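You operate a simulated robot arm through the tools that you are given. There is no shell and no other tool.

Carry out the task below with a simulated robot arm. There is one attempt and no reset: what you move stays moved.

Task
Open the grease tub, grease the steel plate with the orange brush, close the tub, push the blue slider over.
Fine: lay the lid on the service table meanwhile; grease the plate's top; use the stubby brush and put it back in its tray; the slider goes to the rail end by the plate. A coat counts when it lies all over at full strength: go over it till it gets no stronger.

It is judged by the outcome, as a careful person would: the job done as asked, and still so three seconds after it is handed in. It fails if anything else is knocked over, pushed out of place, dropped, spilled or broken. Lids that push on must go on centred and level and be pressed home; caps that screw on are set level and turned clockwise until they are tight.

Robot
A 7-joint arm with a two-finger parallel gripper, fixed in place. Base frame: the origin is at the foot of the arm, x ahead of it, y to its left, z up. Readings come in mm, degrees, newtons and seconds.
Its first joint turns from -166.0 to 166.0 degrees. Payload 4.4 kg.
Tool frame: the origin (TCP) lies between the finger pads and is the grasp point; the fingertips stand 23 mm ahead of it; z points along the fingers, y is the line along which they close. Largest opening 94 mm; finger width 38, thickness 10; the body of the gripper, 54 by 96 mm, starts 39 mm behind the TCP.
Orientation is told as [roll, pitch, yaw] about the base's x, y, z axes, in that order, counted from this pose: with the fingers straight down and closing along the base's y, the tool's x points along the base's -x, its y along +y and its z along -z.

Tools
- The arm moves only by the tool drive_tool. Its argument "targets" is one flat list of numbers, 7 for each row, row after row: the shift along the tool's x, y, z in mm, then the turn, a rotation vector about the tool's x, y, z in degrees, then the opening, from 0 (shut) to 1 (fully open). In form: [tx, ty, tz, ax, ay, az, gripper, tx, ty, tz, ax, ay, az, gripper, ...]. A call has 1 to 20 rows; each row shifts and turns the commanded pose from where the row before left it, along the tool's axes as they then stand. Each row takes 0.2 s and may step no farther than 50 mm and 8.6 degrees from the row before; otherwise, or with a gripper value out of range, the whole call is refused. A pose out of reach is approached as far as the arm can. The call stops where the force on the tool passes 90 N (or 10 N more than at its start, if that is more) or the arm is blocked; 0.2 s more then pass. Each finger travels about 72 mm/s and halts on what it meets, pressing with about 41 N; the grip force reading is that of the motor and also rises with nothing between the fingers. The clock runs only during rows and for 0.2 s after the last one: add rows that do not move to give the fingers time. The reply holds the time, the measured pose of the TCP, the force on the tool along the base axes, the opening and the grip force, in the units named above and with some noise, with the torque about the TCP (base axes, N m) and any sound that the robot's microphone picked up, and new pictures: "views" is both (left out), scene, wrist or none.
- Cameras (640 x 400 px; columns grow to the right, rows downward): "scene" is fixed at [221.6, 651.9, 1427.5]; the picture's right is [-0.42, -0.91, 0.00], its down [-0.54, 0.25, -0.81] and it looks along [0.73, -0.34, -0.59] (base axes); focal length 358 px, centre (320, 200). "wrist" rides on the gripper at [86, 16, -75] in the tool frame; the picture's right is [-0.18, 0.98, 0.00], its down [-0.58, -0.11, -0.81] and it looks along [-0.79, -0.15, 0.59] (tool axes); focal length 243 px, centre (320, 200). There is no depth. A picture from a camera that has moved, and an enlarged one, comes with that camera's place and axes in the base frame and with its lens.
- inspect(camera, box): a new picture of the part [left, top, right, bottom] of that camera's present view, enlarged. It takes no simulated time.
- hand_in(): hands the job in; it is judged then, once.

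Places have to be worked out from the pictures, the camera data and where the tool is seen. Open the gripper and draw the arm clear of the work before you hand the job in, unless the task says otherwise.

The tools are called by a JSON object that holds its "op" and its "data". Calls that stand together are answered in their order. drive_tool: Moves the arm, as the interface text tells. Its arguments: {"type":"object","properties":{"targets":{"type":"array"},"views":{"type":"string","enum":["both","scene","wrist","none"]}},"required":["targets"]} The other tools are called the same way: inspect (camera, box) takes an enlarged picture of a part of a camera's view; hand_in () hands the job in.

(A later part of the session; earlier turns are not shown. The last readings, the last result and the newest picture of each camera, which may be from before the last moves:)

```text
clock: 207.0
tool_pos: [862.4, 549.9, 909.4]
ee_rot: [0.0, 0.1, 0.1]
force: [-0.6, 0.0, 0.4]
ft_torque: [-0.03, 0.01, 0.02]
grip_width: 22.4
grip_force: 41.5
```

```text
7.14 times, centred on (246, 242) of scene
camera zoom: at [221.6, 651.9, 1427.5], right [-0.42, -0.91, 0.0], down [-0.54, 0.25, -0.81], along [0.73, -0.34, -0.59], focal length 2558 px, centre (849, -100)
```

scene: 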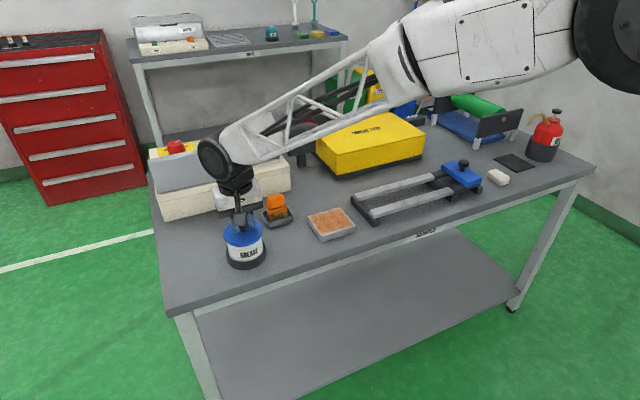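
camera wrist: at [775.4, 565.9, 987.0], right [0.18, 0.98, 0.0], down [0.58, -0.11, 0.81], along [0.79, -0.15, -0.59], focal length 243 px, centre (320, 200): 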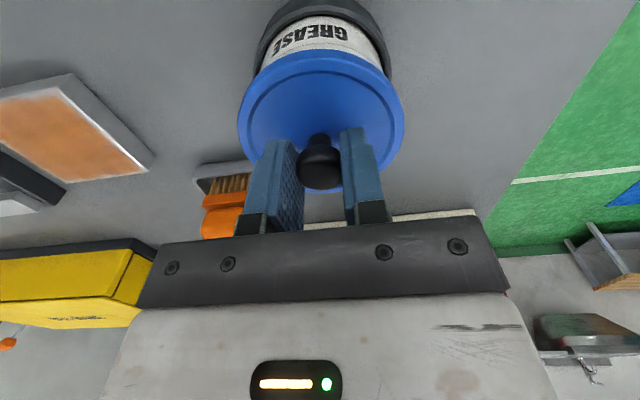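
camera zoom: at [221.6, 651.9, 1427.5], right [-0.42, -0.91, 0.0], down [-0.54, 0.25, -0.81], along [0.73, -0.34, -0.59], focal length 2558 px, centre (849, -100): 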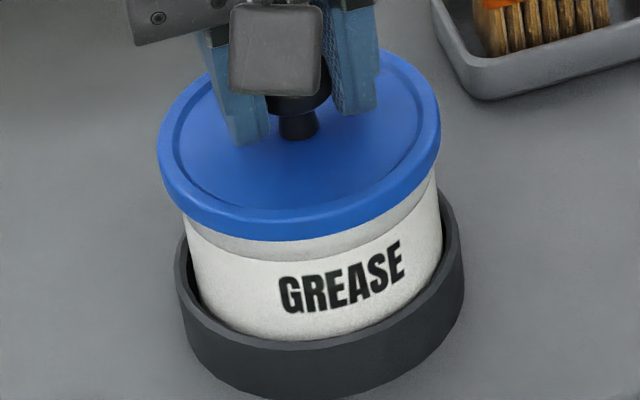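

No resistance yet and the lid is slipping over the rim. Continuing down in 1.5 mm steps.

{"op": "drive_tool", "data": {"targets": [0, 0, 1.5, 0, 0, 0, 0, 0, 0, 1.5, 0, 0, 0, 0, 0, 0, 0, 0, 0, 0, 0], "views": "none"}}

{"op": "inspect", "data": {"camera": "scene", "box": [216, 214, 276, 270]}}

```text
clock: 207.8
tool_pos: [862.3, 549.8, 906.4]
ee_rot: [0.0, 0.0, 0.0]
force: [-0.6, 0.1, -0.4]
ft_torque: [0.0, 0.0, -0.01]
grip_width: 22.9
grip_force: 40.6
```

```text
7.14 times, centred on (246, 242) of scene
camera zoom: at [221.6, 651.9, 1427.5], right [-0.42, -0.91, 0.0], down [-0.54, 0.25, -0.81], along [0.73, -0.34, -0.59], focal length 2558 px, centre (849, -100)
```

zoom: 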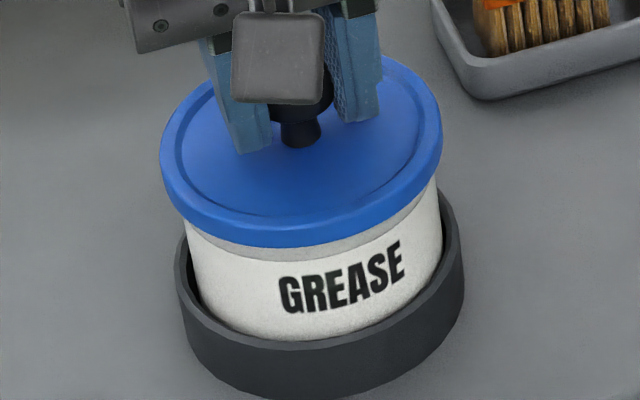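

Smooth so far, with about 3 mm left to the seated level. Continuing.

{"op": "drive_tool", "data": {"targets": [0, 0, 1.5, 0, 0, 0, 0, 0, 0, 1.5, 0, 0, 0, 0, 0, 0, 0, 0, 0, 0, 0], "views": "none"}}

{"op": "inspect", "data": {"camera": "scene", "box": [216, 214, 276, 270]}}

```text
clock: 208.6
tool_pos: [861.3, 549.4, 903.3]
ee_rot: [0.0, -0.1, 0.1]
force: [0.4, 0.9, 0.1]
ft_torque: [-0.01, -0.01, -0.01]
grip_width: 22.7
grip_force: 41.4
```

```text
7.14 times, centred on (246, 242) of scene
camera zoom: at [221.6, 651.9, 1427.5], right [-0.42, -0.91, 0.0], down [-0.54, 0.25, -0.81], along [0.73, -0.34, -0.59], focal length 2558 px, centre (849, -100)
```

zoom: 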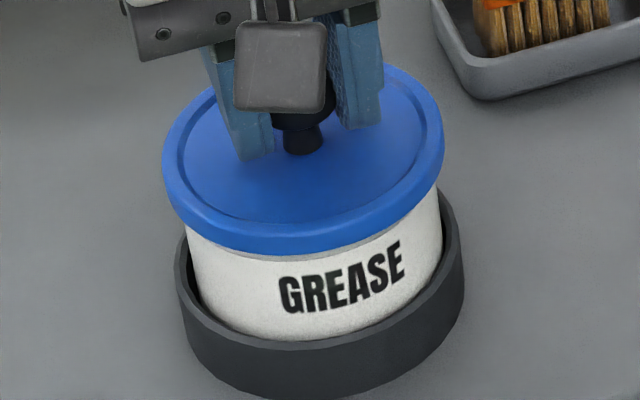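

Lid is about 1 mm from the original seated line. I'll press further for the snap.

{"op": "drive_tool", "data": {"targets": [0, 0, 1.5, 0, 0, 0, 0, 0, 0, 1.5, 0, 0, 0, 0, 0, 0, 0, 0, 0, 0, 0], "views": "none"}}

```text
clock: 209.4
tool_pos: [861.0, 549.6, 902.5]
ee_rot: [0.1, -0.1, 0.0]
force: [-4.5, -0.7, 25.4]
ft_torque: [0.01, 0.09, -0.04]
grip_width: 22.8
grip_force: 41.5
```

Resistance has begun (25 N). I'll keep pressing straight down in 1 mm steps, watching for the snap.

{"op": "drive_tool", "data": {"targets": [0, 0, 1, 0, 0, 0, 0, 0, 0, 1, 0, 0, 0, 0, 0, 0, 0, 0, 0, 0, 0], "views": "none"}}

{"op": "inspect", "data": {"camera": "scene", "box": [216, 214, 276, 270]}}

```text
clock: 210.2
tool_pos: [862.3, 548.8, 898.8]
ee_rot: [0.1, -0.2, 0.1]
force: [4.2, 3.5, 42.4]
ft_torque: [0.06, -0.2, -0.01]
grip_width: 23.3
grip_force: 41.0
```

```text
7.14 times, centred on (246, 242) of scene
camera zoom: at [221.6, 651.9, 1427.5], right [-0.42, -0.91, 0.0], down [-0.54, 0.25, -0.81], along [0.73, -0.34, -0.59], focal length 2558 px, centre (849, -100)
```

zoom: 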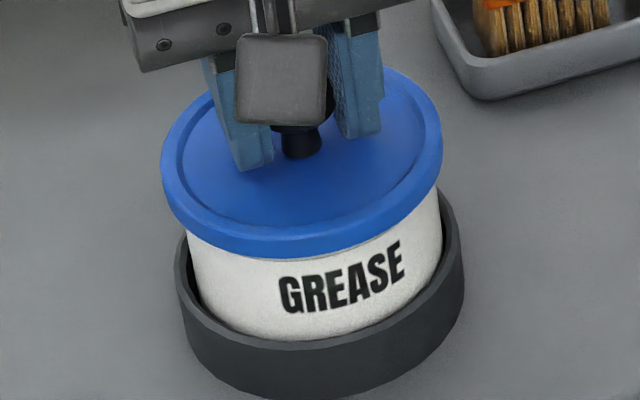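

42 N and still no snap. I'll continue pressing.

{"op": "drive_tool", "data": {"targets": [0, 0, 1, 0, 0, 0, 0, 0, 0, 1, 0, 0, 0, 0, 0, 0, 0, 0, 0, 0, 0], "views": "none"}}

```text
clock: 211.0
tool_pos: [861.4, 550.0, 896.1]
ee_rot: [-0.1, -0.1, 0.1]
force: [-3.1, 3.1, 43.9]
ft_torque: [0.05, -0.07, -0.03]
grip_width: 23.2
grip_force: 41.5
```

{"op": "drive_tool", "data": {"targets": [0, 0, 1, 0, 0, 0, 0, 0, 0, 1, 0, 0, 0, 0, 0, 0, 0, 0, 0, 0, 0], "views": "none"}}

{"op": "inspect", "data": {"camera": "scene", "box": [216, 214, 276, 270]}}

{"op": "inspect", "data": {"camera": "wrist", "box": [220, 0, 420, 200]}}

```text
clock: 211.8
tool_pos: [862.3, 548.6, 896.3]
ee_rot: [0.1, -0.1, 0.2]
force: [1.2, 10.6, 47.2]
ft_torque: [0.13, -0.18, 0.0]
grip_width: 23.8
grip_force: 41.1
```

```text
7.14 times, centred on (246, 242) of scene
camera zoom: at [221.6, 651.9, 1427.5], right [-0.42, -0.91, 0.0], down [-0.54, 0.25, -0.81], along [0.73, -0.34, -0.59], focal length 2558 px, centre (849, -100)
```

zoom: 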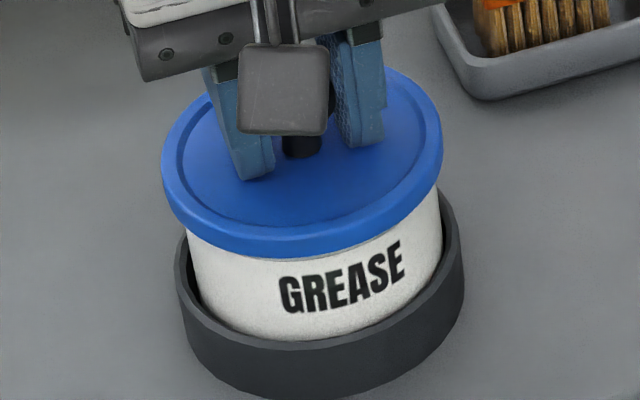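

```text
2.00 times, centred on (320, 100) of wrist
camera zoom: at [775.4, 566.1, 969.9], right [0.18, 0.98, 0.0], down [0.58, -0.11, 0.81], along [0.79, -0.15, -0.59], focal length 485 px, centre (320, 400)
```

zoom: 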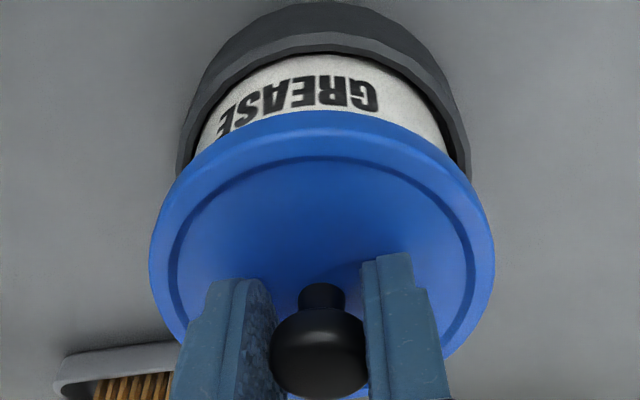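

The lid looks down at its original level, but the fingers slid on the knob at about 45 N and I heard no snap. I'll carry on down so the fingertips bear on the lid itself and press harder.

{"op": "drive_tool", "data": {"targets": [0, 0, 1, 0, 0, 0, 0, 0, 0, 1, 0, 0, 0, 0, 0, 0, 0, 0, 0, 0, 0], "views": "none"}}

```text
clock: 212.6
tool_pos: [862.0, 548.9, 894.0]
ee_rot: [0.2, -0.2, 0.1]
force: [-6.1, 15.9, 67.6]
ft_torque: [0.18, 0.17, -0.04]
grip_width: 23.9
grip_force: 41.1
```

{"op": "drive_tool", "data": {"targets": [0, 0, 0.8, 0, 0, 0, 0, 0, 0, 0.6, 0, 0, 0, 0, 0, 0, 0, 0, 0, 0, 0], "views": "none"}}

{"op": "inspect", "data": {"camera": "scene", "box": [216, 214, 276, 270]}}

```text
clock: 213.4
tool_pos: [862.5, 549.8, 894.0]
ee_rot: [0.1, -0.2, 0.1]
force: [-5.5, 13.1, 80.7]
ft_torque: [0.03, 0.3, 0.04]
grip_width: 23.9
grip_force: 41.1
```

```text
7.14 times, centred on (246, 242) of scene
camera zoom: at [221.6, 651.9, 1427.5], right [-0.42, -0.91, 0.0], down [-0.54, 0.25, -0.81], along [0.73, -0.34, -0.59], focal length 2558 px, centre (849, -100)
```

zoom: 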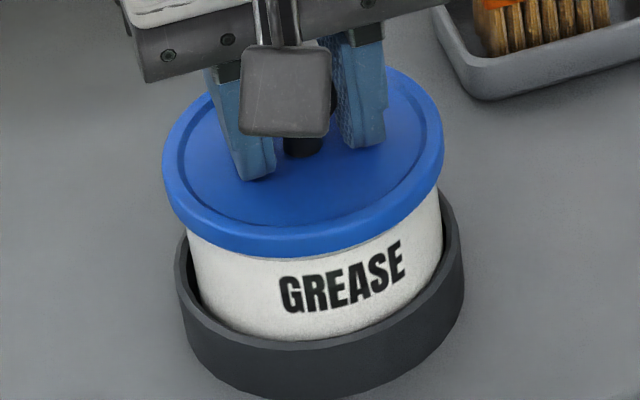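

81 N with no snap heard, though the lid is visibly at its original level. I'll press a bit further toward the 90 N limit to see if it clicks home.

{"op": "drive_tool", "data": {"targets": [0, 0, 0.6, 0, 0, 0, 0, 0, 0, 0.6, 0, 0, 0, 0, 0, 0, 0, 0, 0, 0, 0], "views": "none"}}

```text
clock: 214.2
tool_pos: [861.7, 547.0, 895.3]
ee_rot: [0.2, -0.3, 0.1]
force: [2.8, 7.7, 84.4]
ft_torque: [-0.16, 0.28, -0.03]
grip_width: 23.9
grip_force: 40.8
```

84 N held and nothing moved further. I'll unload the push, open the fingers and inspect how the lid sits.

{"op": "drive_tool", "data": {"targets": [0, 0, -2, 0, 0, 0, 0, 0, 0, -2, 0, 0, 0, 0, 0, 0, 0, 0, 0, 0, 0], "views": "none"}}

```text
clock: 215.0
tool_pos: [861.1, 548.5, 894.3]
ee_rot: [0.0, -0.1, 0.0]
force: [22.1, 11.8, 59.7]
ft_torque: [0.11, -0.46, 0.02]
grip_width: 23.8
grip_force: 40.9
```

{"op": "drive_tool", "data": {"targets": [0, 0, -1, 0, 0, 0, 0.2, 0, 0, -1, 0, 0, 0, 0.35, 0, 0, 0, 0, 0, 0, 0.45, 0, 0, 0, 0, 0, 0, 0.45], "views": "both"}}

{"op": "inspect", "data": {"camera": "scene", "box": [216, 214, 276, 270]}}

{"op": "inspect", "data": {"camera": "wrist", "box": [220, 0, 420, 200]}}

```text
clock: 216.0
tool_pos: [860.5, 548.3, 895.5]
ee_rot: [-0.2, 0.0, -0.1]
force: [-3.0, -8.3, 43.1]
ft_torque: [-0.06, -0.03, -0.04]
grip_width: 31.9
grip_force: 0.1
camera wrist: at [773.6, 565.2, 969.8], right [0.18, 0.98, 0.0], down [0.58, -0.11, 0.81], along [0.79, -0.15, -0.59], focal length 243 px, centre (320, 200)
```

scene: 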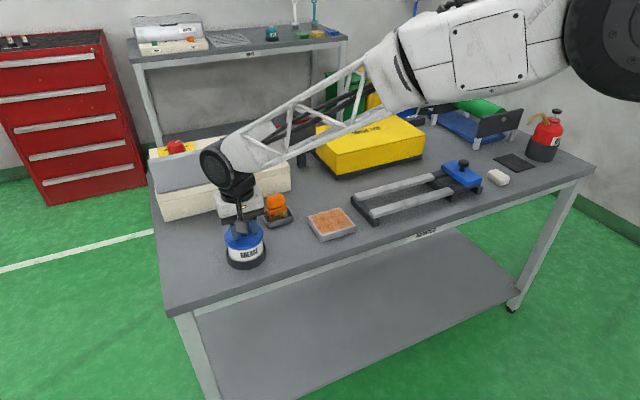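
wrist: 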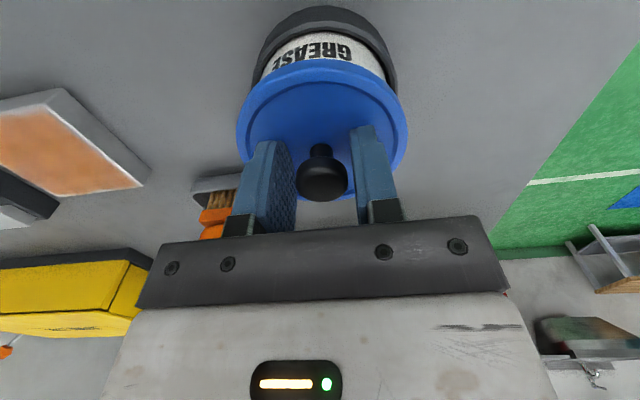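

```text
7.14 times, centred on (246, 242) of scene
camera zoom: at [221.6, 651.9, 1427.5], right [-0.42, -0.91, 0.0], down [-0.54, 0.25, -0.81], along [0.73, -0.34, -0.59], focal length 2558 px, centre (849, -100)
```

zoom: 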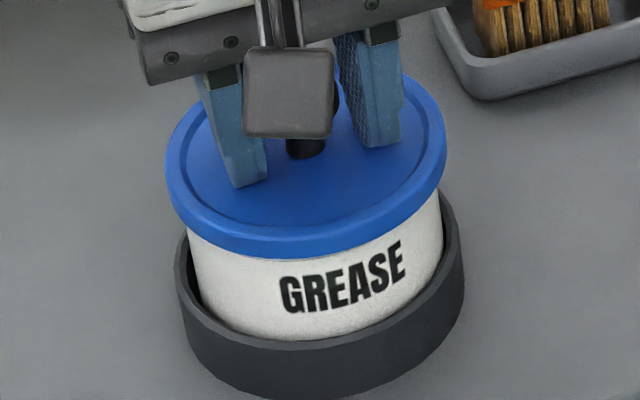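

```text
2.00 times, centred on (320, 100) of wrist
camera zoom: at [773.6, 565.2, 969.8], right [0.18, 0.98, 0.0], down [0.58, -0.11, 0.81], along [0.79, -0.15, -0.59], focal length 485 px, centre (320, 400)
```

zoom: 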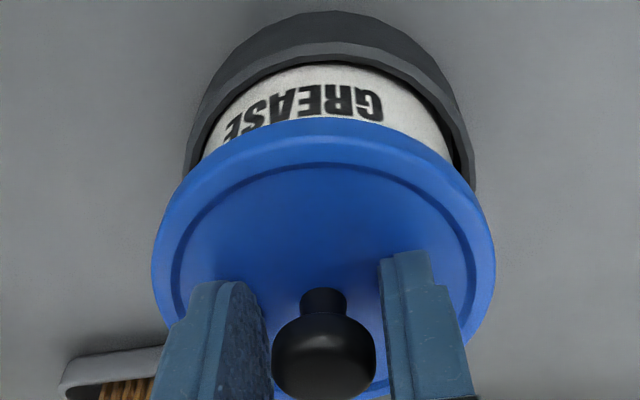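

The fingertips rest on the lid at the same height (tips z≈872.5) as when it was originally on, so it is down fully. I'll rise clear of the knob and inspect how it sits.

{"op": "drive_tool", "data": {"targets": [0, 0, -3, 0, 0, 0, 0.5, 0, 0, -5, 0, 0, 0, 0.5, 0, 0, -10, 0, 0, 0, 0.5, 0, 0, -30, 0, 0, 0, 0.5, 30, 0, -30, 0, 0, 0, 0.5, 40, 0, -10, 0, 0, 0, 0.5, 40, 0, 0, 0, 0, 0, 0.5, 0, 0, 0, 0, 0, 0, 0.5], "views": "both"}}

{"op": "inspect", "data": {"camera": "scene", "box": [216, 214, 276, 270]}}

{"op": "inspect", "data": {"camera": "wrist", "box": [240, 20, 420, 160]}}

```text
clock: 217.8
tool_pos: [753.9, 550.2, 983.9]
ee_rot: [-0.1, 0.0, 0.1]
force: [-0.3, 0.0, -0.3]
ft_torque: [-0.01, -0.03, -0.03]
grip_width: 46.9
grip_force: 0.1
heard: snap
camera wrist: at [666.9, 567.4, 1058.0], right [0.18, 0.98, 0.0], down [0.58, -0.11, 0.81], along [0.79, -0.15, -0.59], focal length 243 px, centre (320, 200)
```

scene: 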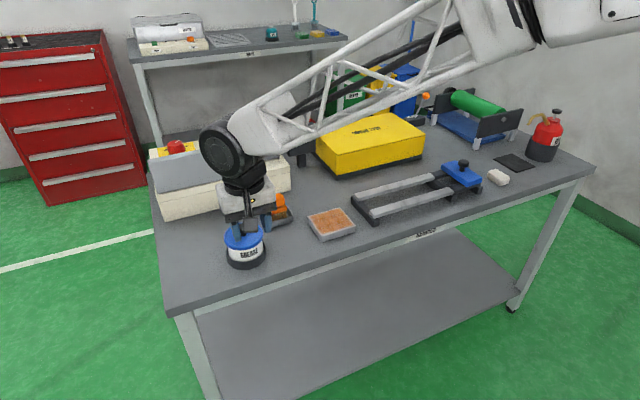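
wrist: 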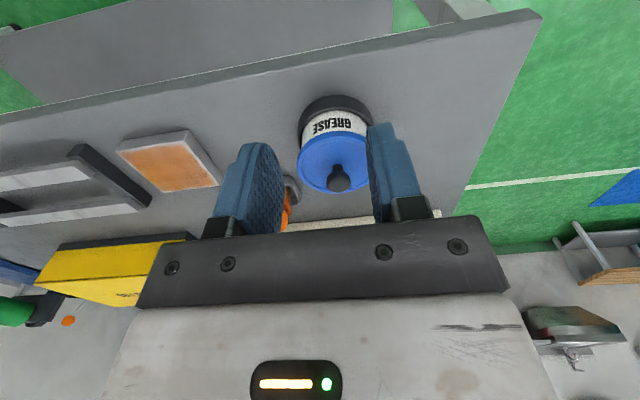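

```text
7.14 times, centred on (246, 242) of scene
camera zoom: at [221.6, 651.9, 1427.5], right [-0.42, -0.91, 0.0], down [-0.54, 0.25, -0.81], along [0.73, -0.34, -0.59], focal length 2558 px, centre (849, -100)
```

zoom: 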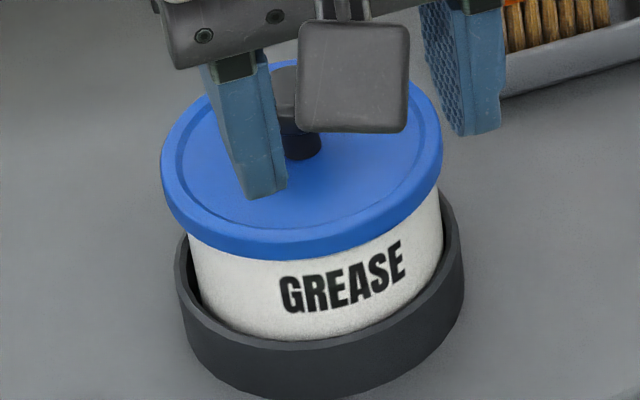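

```text
2.86 times, centred on (330, 90) of wrist
camera zoom: at [666.9, 567.4, 1058.0], right [0.18, 0.98, 0.0], down [0.58, -0.11, 0.81], along [0.79, -0.15, -0.59], focal length 693 px, centre (291, 514)
```

zoom: 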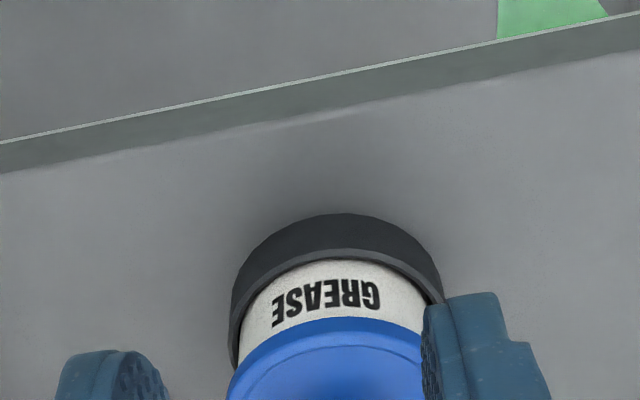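

I heard a snap as the push was released and the lid now appears slightly lower and centred. I'll move the arm well aside and compare the lid with the first picture.

{"op": "drive_tool", "data": {"targets": [40, -30, -10, 0, 0, 0, 0.5, 40, -30, -10, 0, 0, 0, 0.5, 40, -30, 0, 0, 0, 0, 0.5, 0, -40, 0, 0, 0, 0, 0.5, 0, -40, 0, 0, 0, 0, 0.5, 0, -40, 0, 0, 0, 0, 0.5, 0, 0, 0, 0, 0, 0, 0.5], "views": "both"}}

{"op": "inspect", "data": {"camera": "scene", "box": [216, 214, 276, 270]}}

{"op": "inspect", "data": {"camera": "scene", "box": [200, 170, 360, 270]}}

{"op": "inspect", "data": {"camera": "wrist", "box": [320, 80, 520, 220]}}

```text
refused: row 1 steps farther than a row can; nothing moved
```

```text
7.14 times, centred on (246, 242) of scene
camera zoom: at [221.6, 651.9, 1427.5], right [-0.42, -0.91, 0.0], down [-0.54, 0.25, -0.81], along [0.73, -0.34, -0.59], focal length 2558 px, centre (849, -100)
```

zoom: 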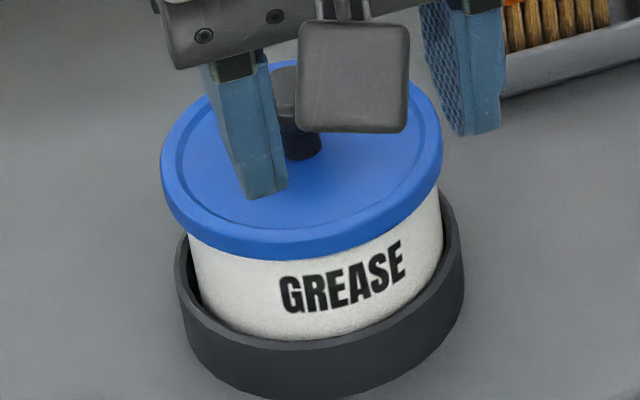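

```text
4.00 times, centred on (280, 220) of scene
camera zoom: at [221.6, 651.9, 1427.5], right [-0.42, -0.91, 0.0], down [-0.54, 0.25, -0.81], along [0.73, -0.34, -0.59], focal length 1433 px, centre (480, 120)
```

zoom: 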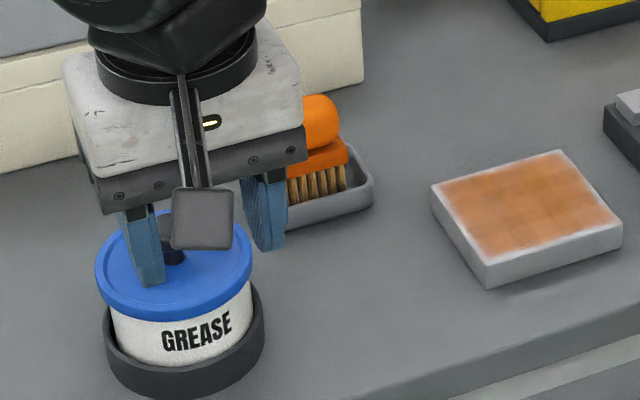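

```text
2.86 times, centred on (420, 150) of wrist
camera zoom: at [666.9, 567.4, 1058.0], right [0.18, 0.98, 0.0], down [0.58, -0.11, 0.81], along [0.79, -0.15, -0.59], focal length 693 px, centre (34, 343)
```

zoom: 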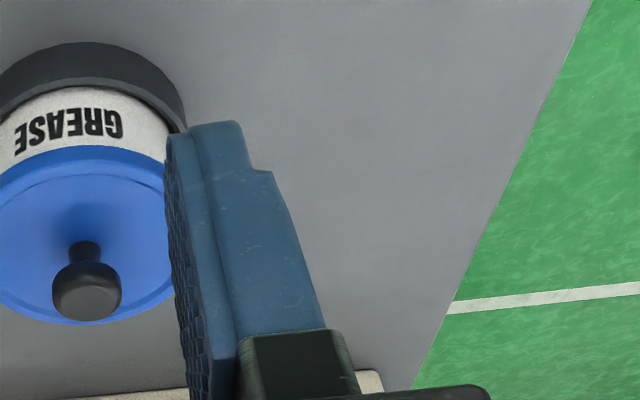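

The row was too long; I'll use smaller steps to swing the arm aside toward -y.

{"op": "drive_tool", "data": {"targets": [10, -40, -10, 0, 0, 0, 0.5, 10, -40, -10, 0, 0, 0, 0.5, 10, -40, -10, 0, 0, 0, 0.5, 0, -45, 0, 0, 0, 0, 0.5, 0, -45, 0, 0, 0, 0, 0.5, 0, 0, 0, 0, 0, 0, 0.5], "views": "both"}}

{"op": "inspect", "data": {"camera": "scene", "box": [216, 214, 276, 270]}}

{"op": "inspect", "data": {"camera": "wrist", "box": [380, 60, 580, 200]}}

```text
clock: 219.2
tool_pos: [721.6, 338.2, 1011.8]
ee_rot: [0.1, 0.0, 0.1]
force: [-0.3, -0.8, -0.7]
ft_torque: [-0.01, -0.01, 0.03]
grip_width: 47.0
grip_force: 0.0
camera wrist: at [635.3, 355.3, 1085.7], right [0.18, 0.98, 0.0], down [0.58, -0.11, 0.81], along [0.79, -0.15, -0.59], focal length 243 px, centre (320, 200)
```

scene: 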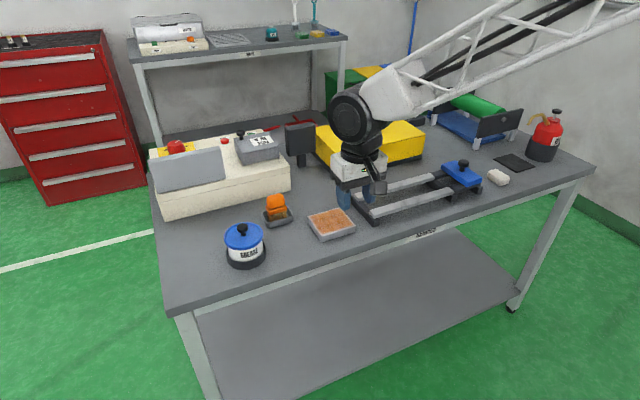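
wrist: 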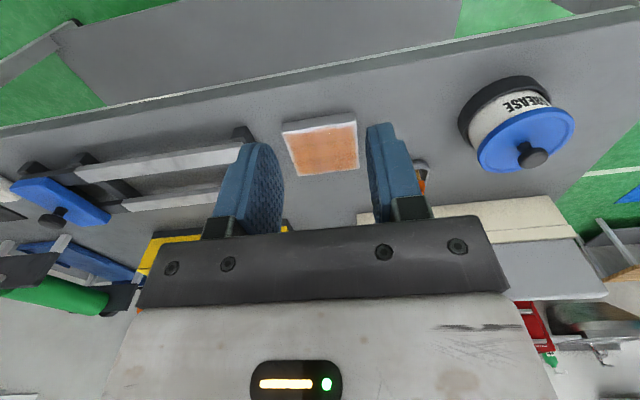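

```text
7.14 times, centred on (246, 242) of scene
camera zoom: at [221.6, 651.9, 1427.5], right [-0.42, -0.91, 0.0], down [-0.54, 0.25, -0.81], along [0.73, -0.34, -0.59], focal length 2558 px, centre (849, -100)
```

zoom: 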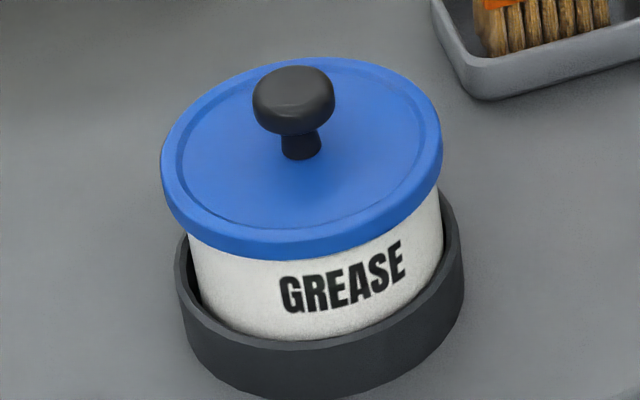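

```text
2.86 times, centred on (480, 130) of wrist
camera zoom: at [635.3, 355.3, 1085.7], right [0.18, 0.98, 0.0], down [0.58, -0.11, 0.81], along [0.79, -0.15, -0.59], focal length 693 px, centre (-137, 400)
```

zoom: 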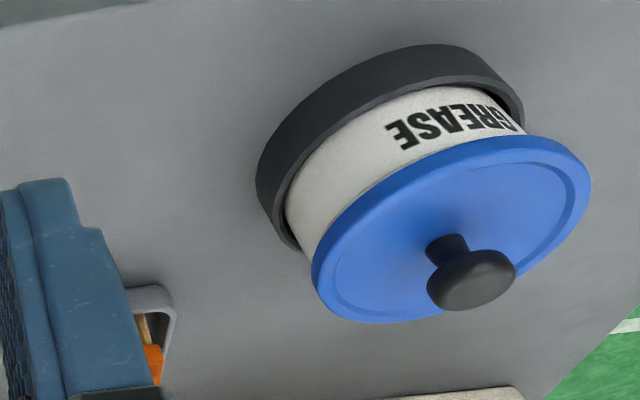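

Compared with the first picture, the lid is level, centred within about half a millimetre, and sits at least as low as it did originally, so the snap was it locking on. To be sure it is home I'll press once more on top of the knob with closed fingers.

{"op": "drive_tool", "data": {"targets": [0, 42.2, 0, 0, 0, 0, 0.3, 0, 42.2, 0, 0, 0, 0, 0.1, 0, 42.2, 0, 0, 0, 0, 0, 0, 42.2, 0, 0, 0, 0, 0, 0, 42.1, 0, 0, 0, 0, 0, -46.8, 0, 0, 0, 0, 0, 0, -46.8, 0, 0, 0, 0, 0, 0, -46.8, 0, 0, 0, 0, 0, 0, 0, 0, 35, 0, 0, 0, 0, 0, 0, 35, 0, 0, 0, 0, 0, 0, 0, 0, 0, 0, 0, 0, 0, 0, 0, 0, 0, 0], "views": "both"}}

{"op": "inspect", "data": {"camera": "wrist", "box": [220, 20, 420, 220]}}

{"op": "inspect", "data": {"camera": "scene", "box": [210, 180, 280, 260]}}

```text
clock: 221.8
tool_pos: [858.6, 550.9, 942.4]
ee_rot: [0.0, -0.1, 0.0]
force: [-0.2, 0.4, -0.5]
ft_torque: [-0.03, -0.04, -0.02]
grip_width: 0.0
grip_force: 41.1
camera wrist: at [772.4, 567.0, 1016.5], right [0.18, 0.98, 0.0], down [0.58, -0.11, 0.81], along [0.79, -0.15, -0.59], focal length 243 px, centre (320, 200)
```

scene: 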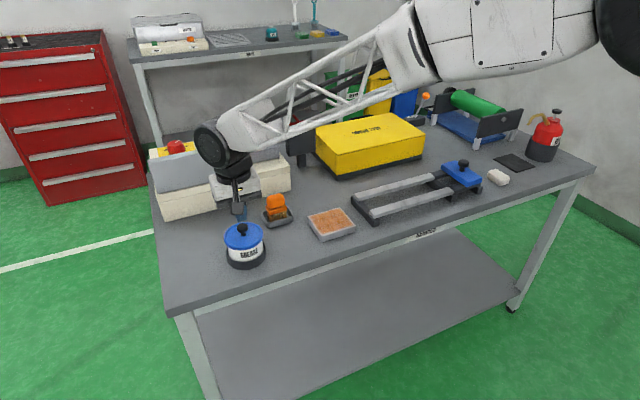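
wrist: 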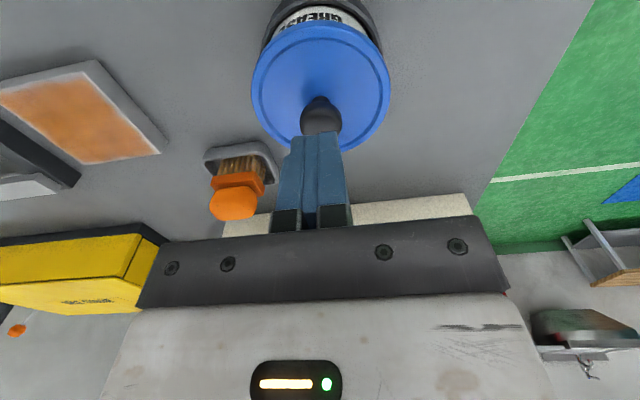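

```text
2.00 times, centred on (320, 120) of wrist
camera zoom: at [772.4, 567.0, 1016.5], right [0.18, 0.98, 0.0], down [0.58, -0.11, 0.81], along [0.79, -0.15, -0.59], focal length 485 px, centre (320, 360)
```

zoom: 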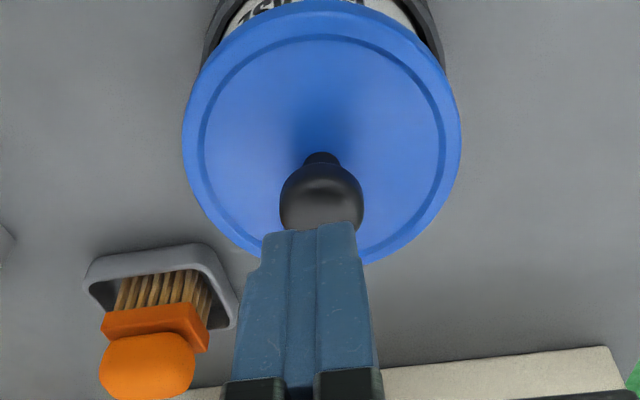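

```text
5.00 times, centred on (245, 220) of scene
camera zoom: at [221.6, 651.9, 1427.5], right [-0.42, -0.91, 0.0], down [-0.54, 0.25, -0.81], along [0.73, -0.34, -0.59], focal length 1791 px, centre (695, 100)
```

zoom: 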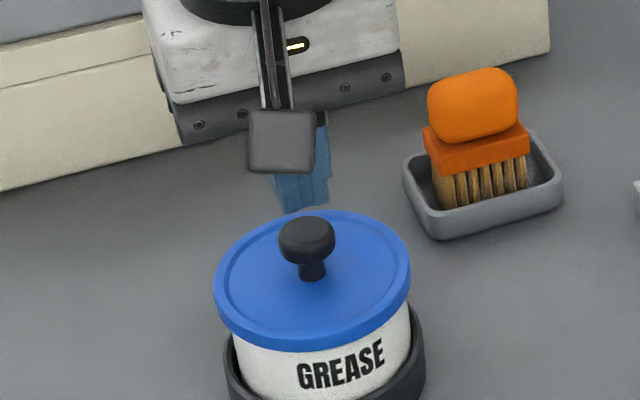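

The closed fingers are above the knob. I'll lower onto it in small steps and press.

{"op": "drive_tool", "data": {"targets": [0, 0, 8, 0, 0, 0, 0, 0, 0, 7, 0, 0, 0, 0, 0, 0, 2, 0, 0, 0, 0, 0, 0, 2, 0, 0, 0, 0, 0, 0, 0, 0, 0, 0, 0], "views": "none"}}

```text
clock: 223.0
tool_pos: [860.7, 549.6, 922.6]
ee_rot: [0.0, 0.0, 0.0]
force: [-0.5, -0.2, 0.3]
ft_torque: [0.0, -0.01, 0.01]
grip_width: 0.0
grip_force: 40.7
```

{"op": "drive_tool", "data": {"targets": [0, 0, 1.5, 0, 0, 0, 0, 0, 0, 1.5, 0, 0, 0, 0, 0, 0, 1.5, 0, 0, 0, 0, 0, 0, 0, 0, 0, 0, 0], "views": "none"}}

{"op": "inspect", "data": {"camera": "scene", "box": [210, 190, 280, 270]}}

```text
clock: 224.0
tool_pos: [860.9, 550.0, 920.3]
ee_rot: [0.0, -0.1, 0.0]
force: [0.4, 2.0, 5.7]
ft_torque: [0.05, -0.01, 0.02]
grip_width: 0.0
grip_force: 41.3
```

```text
5.00 times, centred on (245, 230) of scene
camera zoom: at [221.6, 651.9, 1427.5], right [-0.42, -0.91, 0.0], down [-0.54, 0.25, -0.81], along [0.73, -0.34, -0.59], focal length 1791 px, centre (695, 50)
```

zoom: 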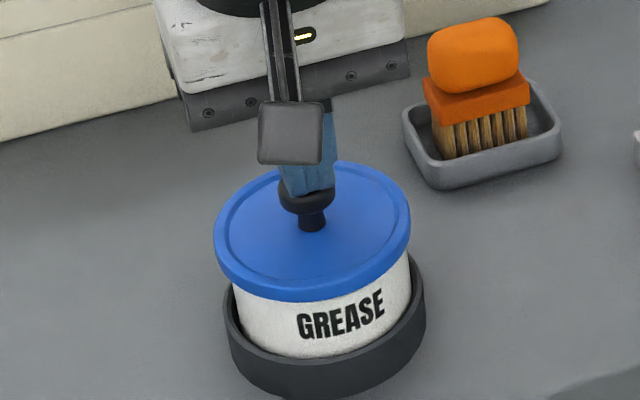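

The fingertips touch the knob top squarely (6 N). I'll press down firmly.

{"op": "drive_tool", "data": {"targets": [0, 0, 1.5, 0, 0, 0, 0, 0, 0, 1.5, 0, 0, 0, 0, 0, 0, 0, 0, 0, 0, 0], "views": "none"}}

{"op": "drive_tool", "data": {"targets": [0, 0, 1.2, 0, 0, 0, 0, 0, 0, 1.2, 0, 0, 0, 0, 0, 0, 0, 0, 0, 0, 0], "views": "none"}}

```text
clock: 224.8
tool_pos: [862.4, 550.5, 918.5]
ee_rot: [0.1, -0.1, -0.1]
force: [-14.3, -9.5, 38.9]
ft_torque: [-0.22, 0.38, 0.04]
grip_width: 0.1
grip_force: 40.5
```

```text
clock: 225.6
tool_pos: [863.1, 550.0, 918.8]
ee_rot: [0.2, -0.2, 0.0]
force: [-6.6, -6.2, 67.0]
ft_torque: [-0.08, 0.27, -0.02]
grip_width: 0.0
grip_force: 40.8
```

67 N with no further movement or sound, so the lid was already home. I'll rise off the knob slowly and check.

{"op": "drive_tool", "data": {"targets": [0, 0, -2, 0, 0, 0, 0, 0, 0, -3, 0, 0, 0, 0, 0, 0, -5, 0, 0, 0, 0, 0, 0, -20, 0, 0, 0, 0, 0, 0, -40, 0, 0, 0, 0, 40, 0, -20, 0, 0, 0, 0.2, 45, 0, 0, 0, 0, 0, 0.2, 0, 0, 0, 0, 0, 0, 0.2], "views": "both"}}

{"op": "inspect", "data": {"camera": "scene", "box": [216, 214, 276, 270]}}

```text
clock: 227.4
tool_pos: [771.2, 548.4, 1005.9]
ee_rot: [0.0, 0.0, -0.1]
force: [-0.4, -0.5, -0.8]
ft_torque: [-0.01, 0.0, 0.0]
grip_width: 18.7
grip_force: 0.0
camera wrist: at [686.3, 565.3, 1079.7], right [0.18, 0.98, 0.0], down [0.58, -0.11, 0.81], along [0.79, -0.15, -0.59], focal length 243 px, centre (320, 200)
```

scene: 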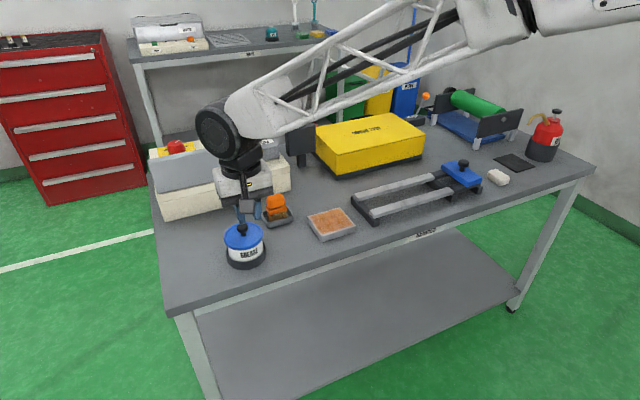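
wrist: 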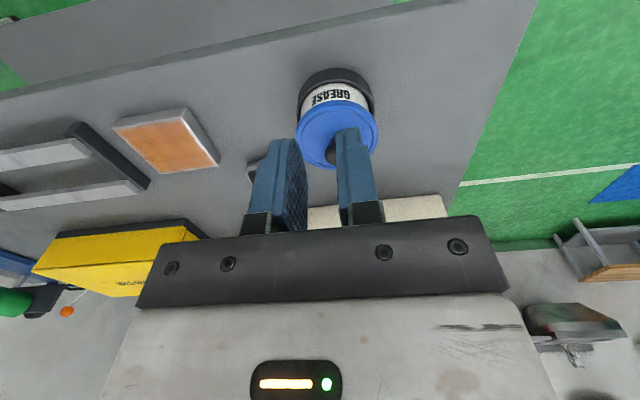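

```text
7.14 times, centred on (246, 242) of scene
camera zoom: at [221.6, 651.9, 1427.5], right [-0.42, -0.91, 0.0], down [-0.54, 0.25, -0.81], along [0.73, -0.34, -0.59], focal length 2558 px, centre (849, -100)
```

zoom: 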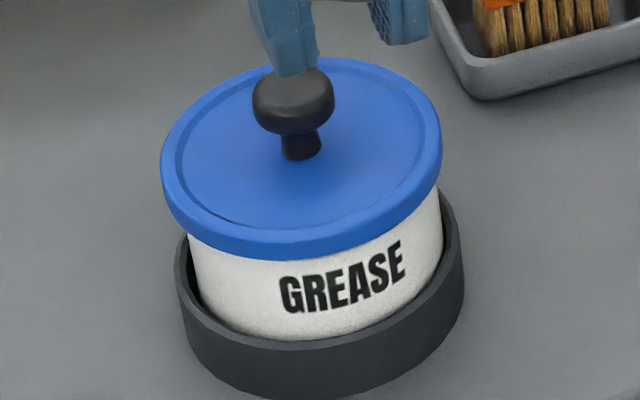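

The lid sits unchanged and level, so the tub is closed. Now for the slider: I'll move the arm across at a safe height to view the slider and rail from above.

{"op": "drive_tool", "data": {"targets": [0, -48, 0, 0, 0, 0, 0.4, 0, -48, 0, 0, 0, 0, 0.4, 0, -48, 0, 0, 0, 0, 0.4, 0, -48, 0, 0, 0, 0, 0.4, 0, -48, 0, 0, 0, 0, 0.4, 0, -48, 0, 0, 0, 0, 0.4, 0, -48, 0, 0, 0, 0, 0.4, 0, -48, 0, 0, 0, 0, 0.4, 0, -48, 0, 0, 0, 0, 0.4, 0, -48, 0, 0, 0, 0, 0.4, 0, -48, 0, 0, 0, 0, 0.4, 0, -48, 0, 0, 0, 0, 0.4, 0, -48, 0, 0, 0, 0, 0.4, 0, -48, 0, 0, 0, 0, 0.4, 0, 0, 0, 0, 0, 0, 0.4], "views": "both"}}

{"op": "inspect", "data": {"camera": "wrist", "box": [220, 40, 460, 200]}}

{"op": "inspect", "data": {"camera": "scene", "box": [340, 130, 520, 240]}}

```text
clock: 230.6
tool_pos: [776.1, -123.8, 1003.1]
ee_rot: [0.0, 0.0, -0.1]
force: [0.7, -0.1, 0.1]
ft_torque: [0.0, 0.02, -0.01]
grip_width: 37.7
grip_force: 0.1
camera wrist: at [690.4, -106.8, 1078.3], right [0.18, 0.98, 0.0], down [0.58, -0.11, 0.81], along [0.79, -0.15, -0.59], focal length 243 px, centre (320, 200)
```

scene: 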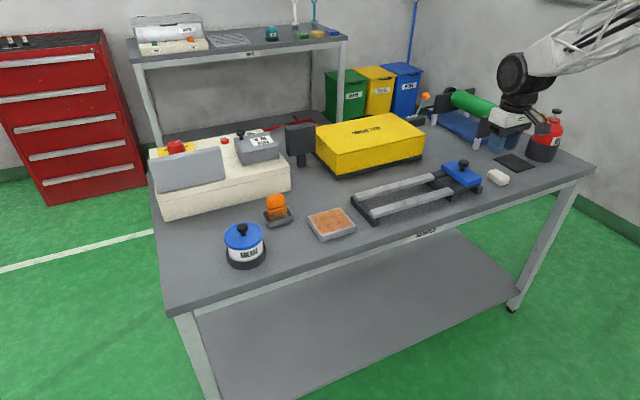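
wrist: 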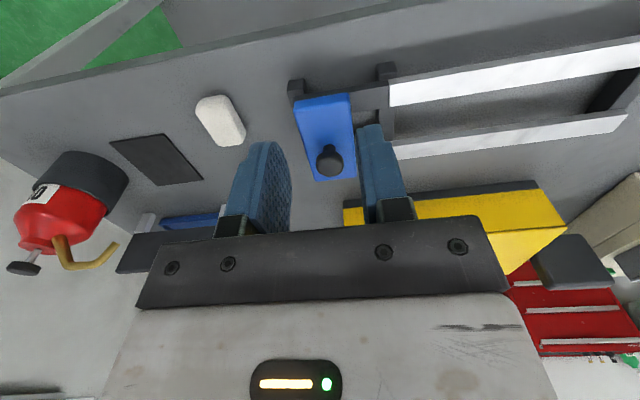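

```text
2.50 times, centred on (340, 120) of wrist
camera zoom: at [690.4, -106.8, 1078.3], right [0.18, 0.98, 0.0], down [0.58, -0.11, 0.81], along [0.79, -0.15, -0.59], focal length 606 px, centre (270, 400)
```

zoom: 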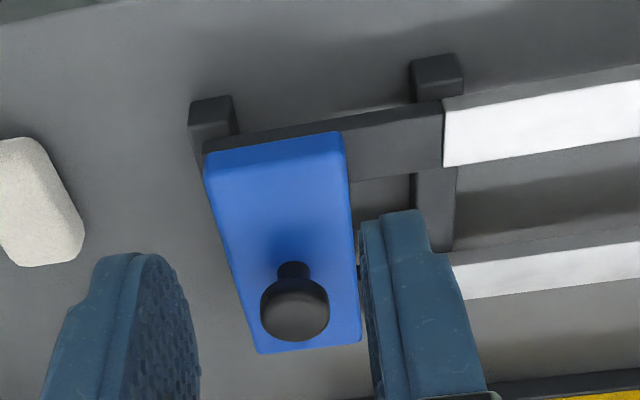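

```text
3.56 times, centred on (430, 185) of scene
camera zoom: at [221.6, 651.9, 1427.5], right [-0.42, -0.91, 0.0], down [-0.54, 0.25, -0.81], along [0.73, -0.34, -0.59], focal length 1273 px, centre (-71, 253)
```

zoom: 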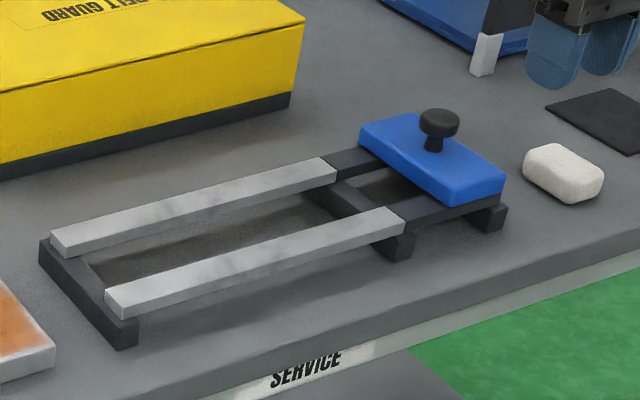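

I'll zoom in on the junction between the light bars and the dark rail ends, and on the far rail end by the plate.

{"op": "inspect", "data": {"camera": "scene", "box": [420, 155, 490, 205]}}

{"op": "inspect", "data": {"camera": "scene", "box": [345, 180, 415, 230]}}

{"op": "inspect", "data": {"camera": "wrist", "box": [270, 60, 430, 190]}}

```text
8.00 times, centred on (455, 180) of scene
camera zoom: at [221.6, 651.9, 1427.5], right [-0.42, -0.91, 0.0], down [-0.54, 0.25, -0.81], along [0.73, -0.34, -0.59], focal length 2865 px, centre (-760, 360)
```

zoom: 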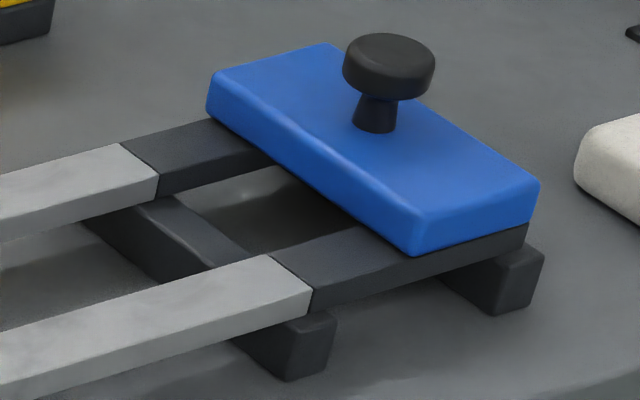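

```text
8.00 times, centred on (380, 205) of scene
camera zoom: at [221.6, 651.9, 1427.5], right [-0.42, -0.91, 0.0], down [-0.54, 0.25, -0.81], along [0.73, -0.34, -0.59], focal length 2865 px, centre (-160, 160)
```

zoom: 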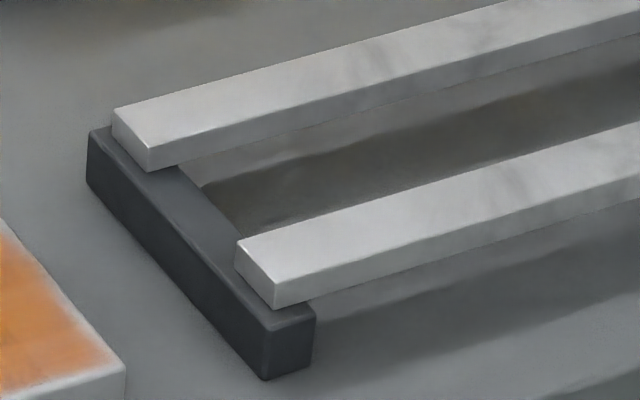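

```text
3.08 times, centred on (350, 125) of wrist
camera zoom: at [690.4, -106.8, 1078.3], right [0.18, 0.98, 0.0], down [0.58, -0.11, 0.81], along [0.79, -0.15, -0.59], focal length 746 px, centre (228, 431)
```

zoom: 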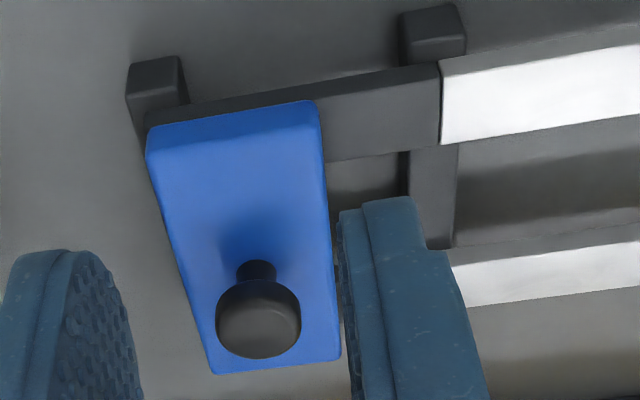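

The rails are continuous and flush, with the slider (x 832–944, y -157…-101, knob near (885, -129)) parked at the right end and the plate-side rail end at y≈210. I'll position the gripper over the knob, slightly open, and check.

{"op": "drive_tool", "data": {"targets": [-36, -2, 0, 0, 0, 0, 0.6, -36, -2, 0, 0, 0, 0, 0.6, -36, -2.2, 0, 0, 0, 0, 0.6, 0, 0, 30, 0, 0, 0, 0.6, 0, 0, 30, 0, 0, 0, 0.6, 0, 0, 0, 0, 0, 0, 0.6, 0, 0, 0, 0, 0, 0, 0.6], "views": "both"}}

{"op": "inspect", "data": {"camera": "wrist", "box": [220, 20, 420, 220]}}

{"op": "inspect", "data": {"camera": "scene", "box": [420, 130, 490, 200]}}

```text
clock: 232.2
tool_pos: [886.4, -129.3, 944.6]
ee_rot: [0.0, 0.0, 0.0]
force: [-0.5, -0.4, 0.2]
ft_torque: [-0.04, 0.0, 0.02]
grip_width: 56.3
grip_force: 0.0
camera wrist: at [800.0, -112.8, 1019.3], right [0.18, 0.98, 0.0], down [0.58, -0.11, 0.81], along [0.79, -0.15, -0.59], focal length 243 px, centre (320, 200)
```

scene: 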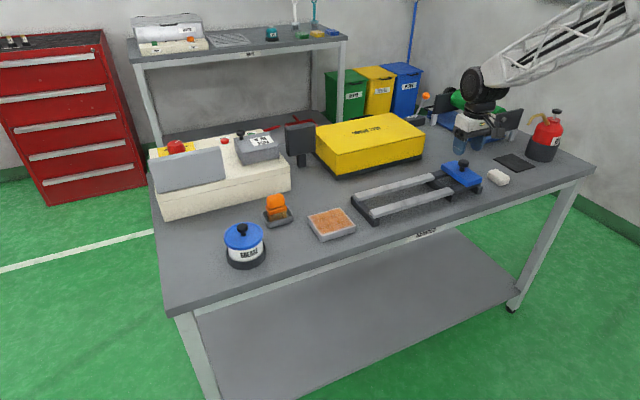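
wrist: 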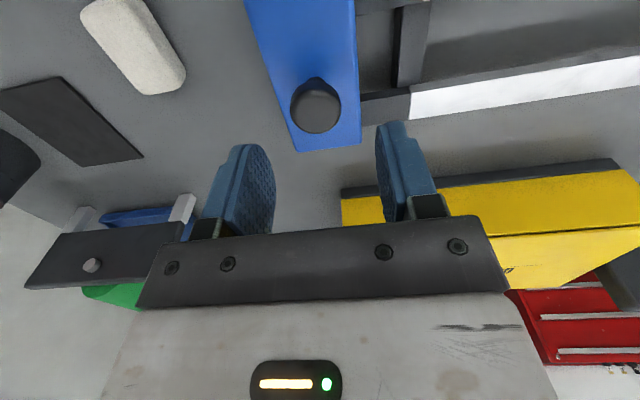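

```text
2.00 times, centred on (320, 120) of wrist
camera zoom: at [800.0, -112.8, 1019.3], right [0.18, 0.98, 0.0], down [0.58, -0.11, 0.81], along [0.79, -0.15, -0.59], focal length 485 px, centre (320, 360)
```

zoom: 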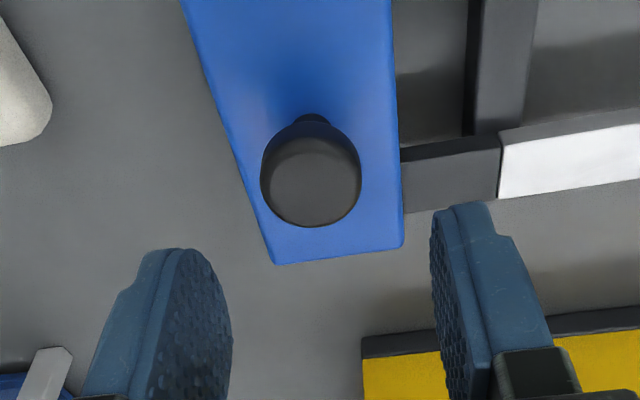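

```text
5.71 times, centred on (455, 165) of scene
camera zoom: at [221.6, 651.9, 1427.5], right [-0.42, -0.91, 0.0], down [-0.54, 0.25, -0.81], along [0.73, -0.34, -0.59], focal length 2047 px, centre (-451, 400)
```

zoom: 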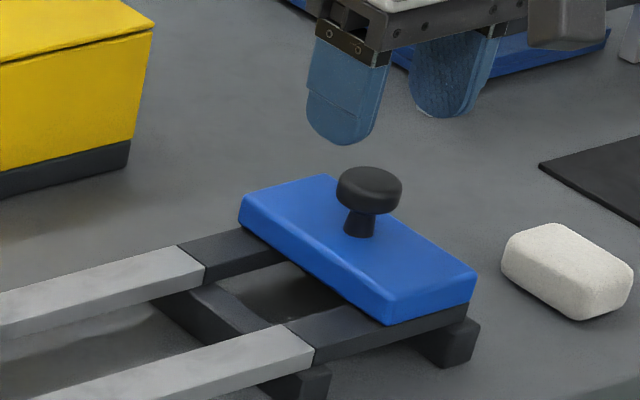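

The knob (about 31 mm wide, head centre z≈886) is 2–3 mm to the right of the axis. I'll centre, lower so the fingers straddle the knob above the slider top, and narrow the opening loosely around it.

{"op": "drive_tool", "data": {"targets": [0, -2.5, 0, 0, 0, 0, 0.6, 0, 0, 20, 0, 0, 0, 0.6, 0, 0, 20, 0, 0, 0, 0.6, 0, 0, 12, 0, 0, 0, 0.6, 0, 0, 0, 0, 0, 0, 0.45, 0, 0, 0, 0, 0, 0, 0.4, 0, 0, 0, 0, 0, 0, 0.4], "views": "both"}}

{"op": "inspect", "data": {"camera": "wrist", "box": [220, 20, 420, 220]}}

{"op": "inspect", "data": {"camera": "scene", "box": [420, 130, 490, 200]}}

```text
clock: 233.8
tool_pos: [883.3, -130.3, 891.9]
ee_rot: [0.1, 0.1, 0.0]
force: [0.0, -0.1, -0.9]
ft_torque: [0.0, -0.06, 0.0]
grip_width: 37.6
grip_force: 0.1
camera wrist: at [797.9, -113.4, 966.6], right [0.18, 0.98, 0.0], down [0.58, -0.11, 0.81], along [0.79, -0.15, -0.59], focal length 243 px, centre (320, 200)
```

scene: 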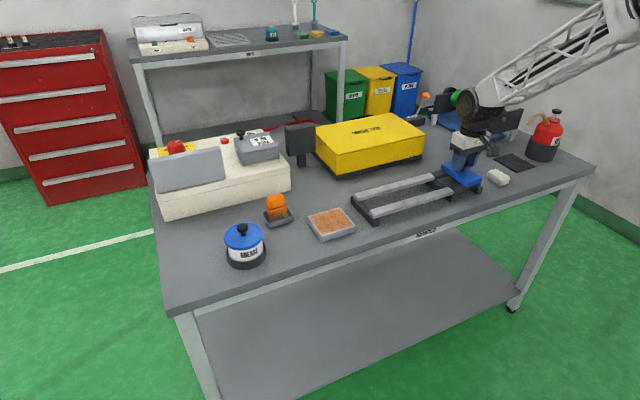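
wrist: 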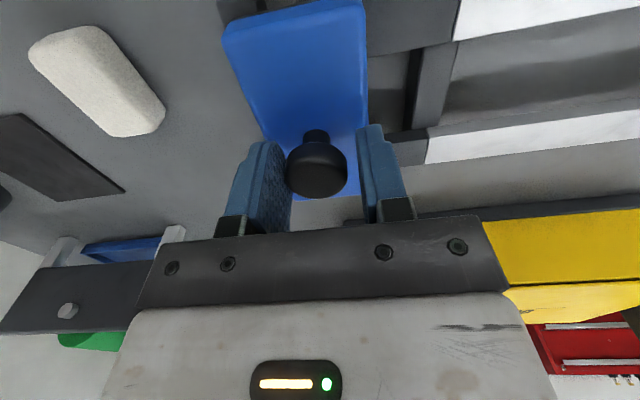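

```text
2.00 times, centred on (320, 120) of wrist
camera zoom: at [797.9, -113.4, 966.6], right [0.18, 0.98, 0.0], down [0.58, -0.11, 0.81], along [0.79, -0.15, -0.59], focal length 485 px, centre (320, 360)
```

zoom: 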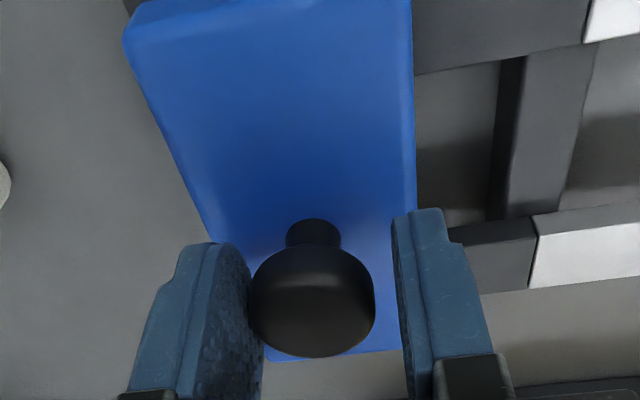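

```text
5.71 times, centred on (455, 165) of scene
camera zoom: at [221.6, 651.9, 1427.5], right [-0.42, -0.91, 0.0], down [-0.54, 0.25, -0.81], along [0.73, -0.34, -0.59], focal length 2047 px, centre (-451, 400)
```

zoom: 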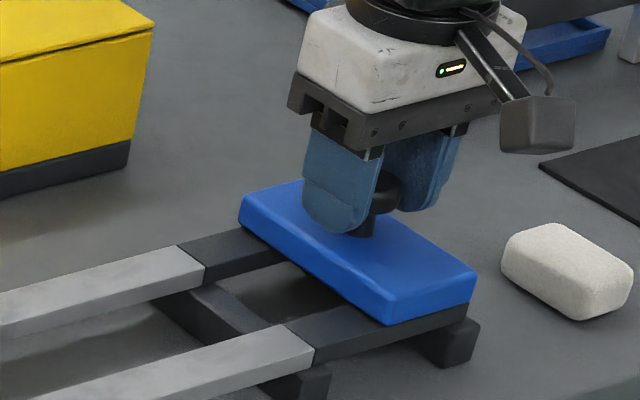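

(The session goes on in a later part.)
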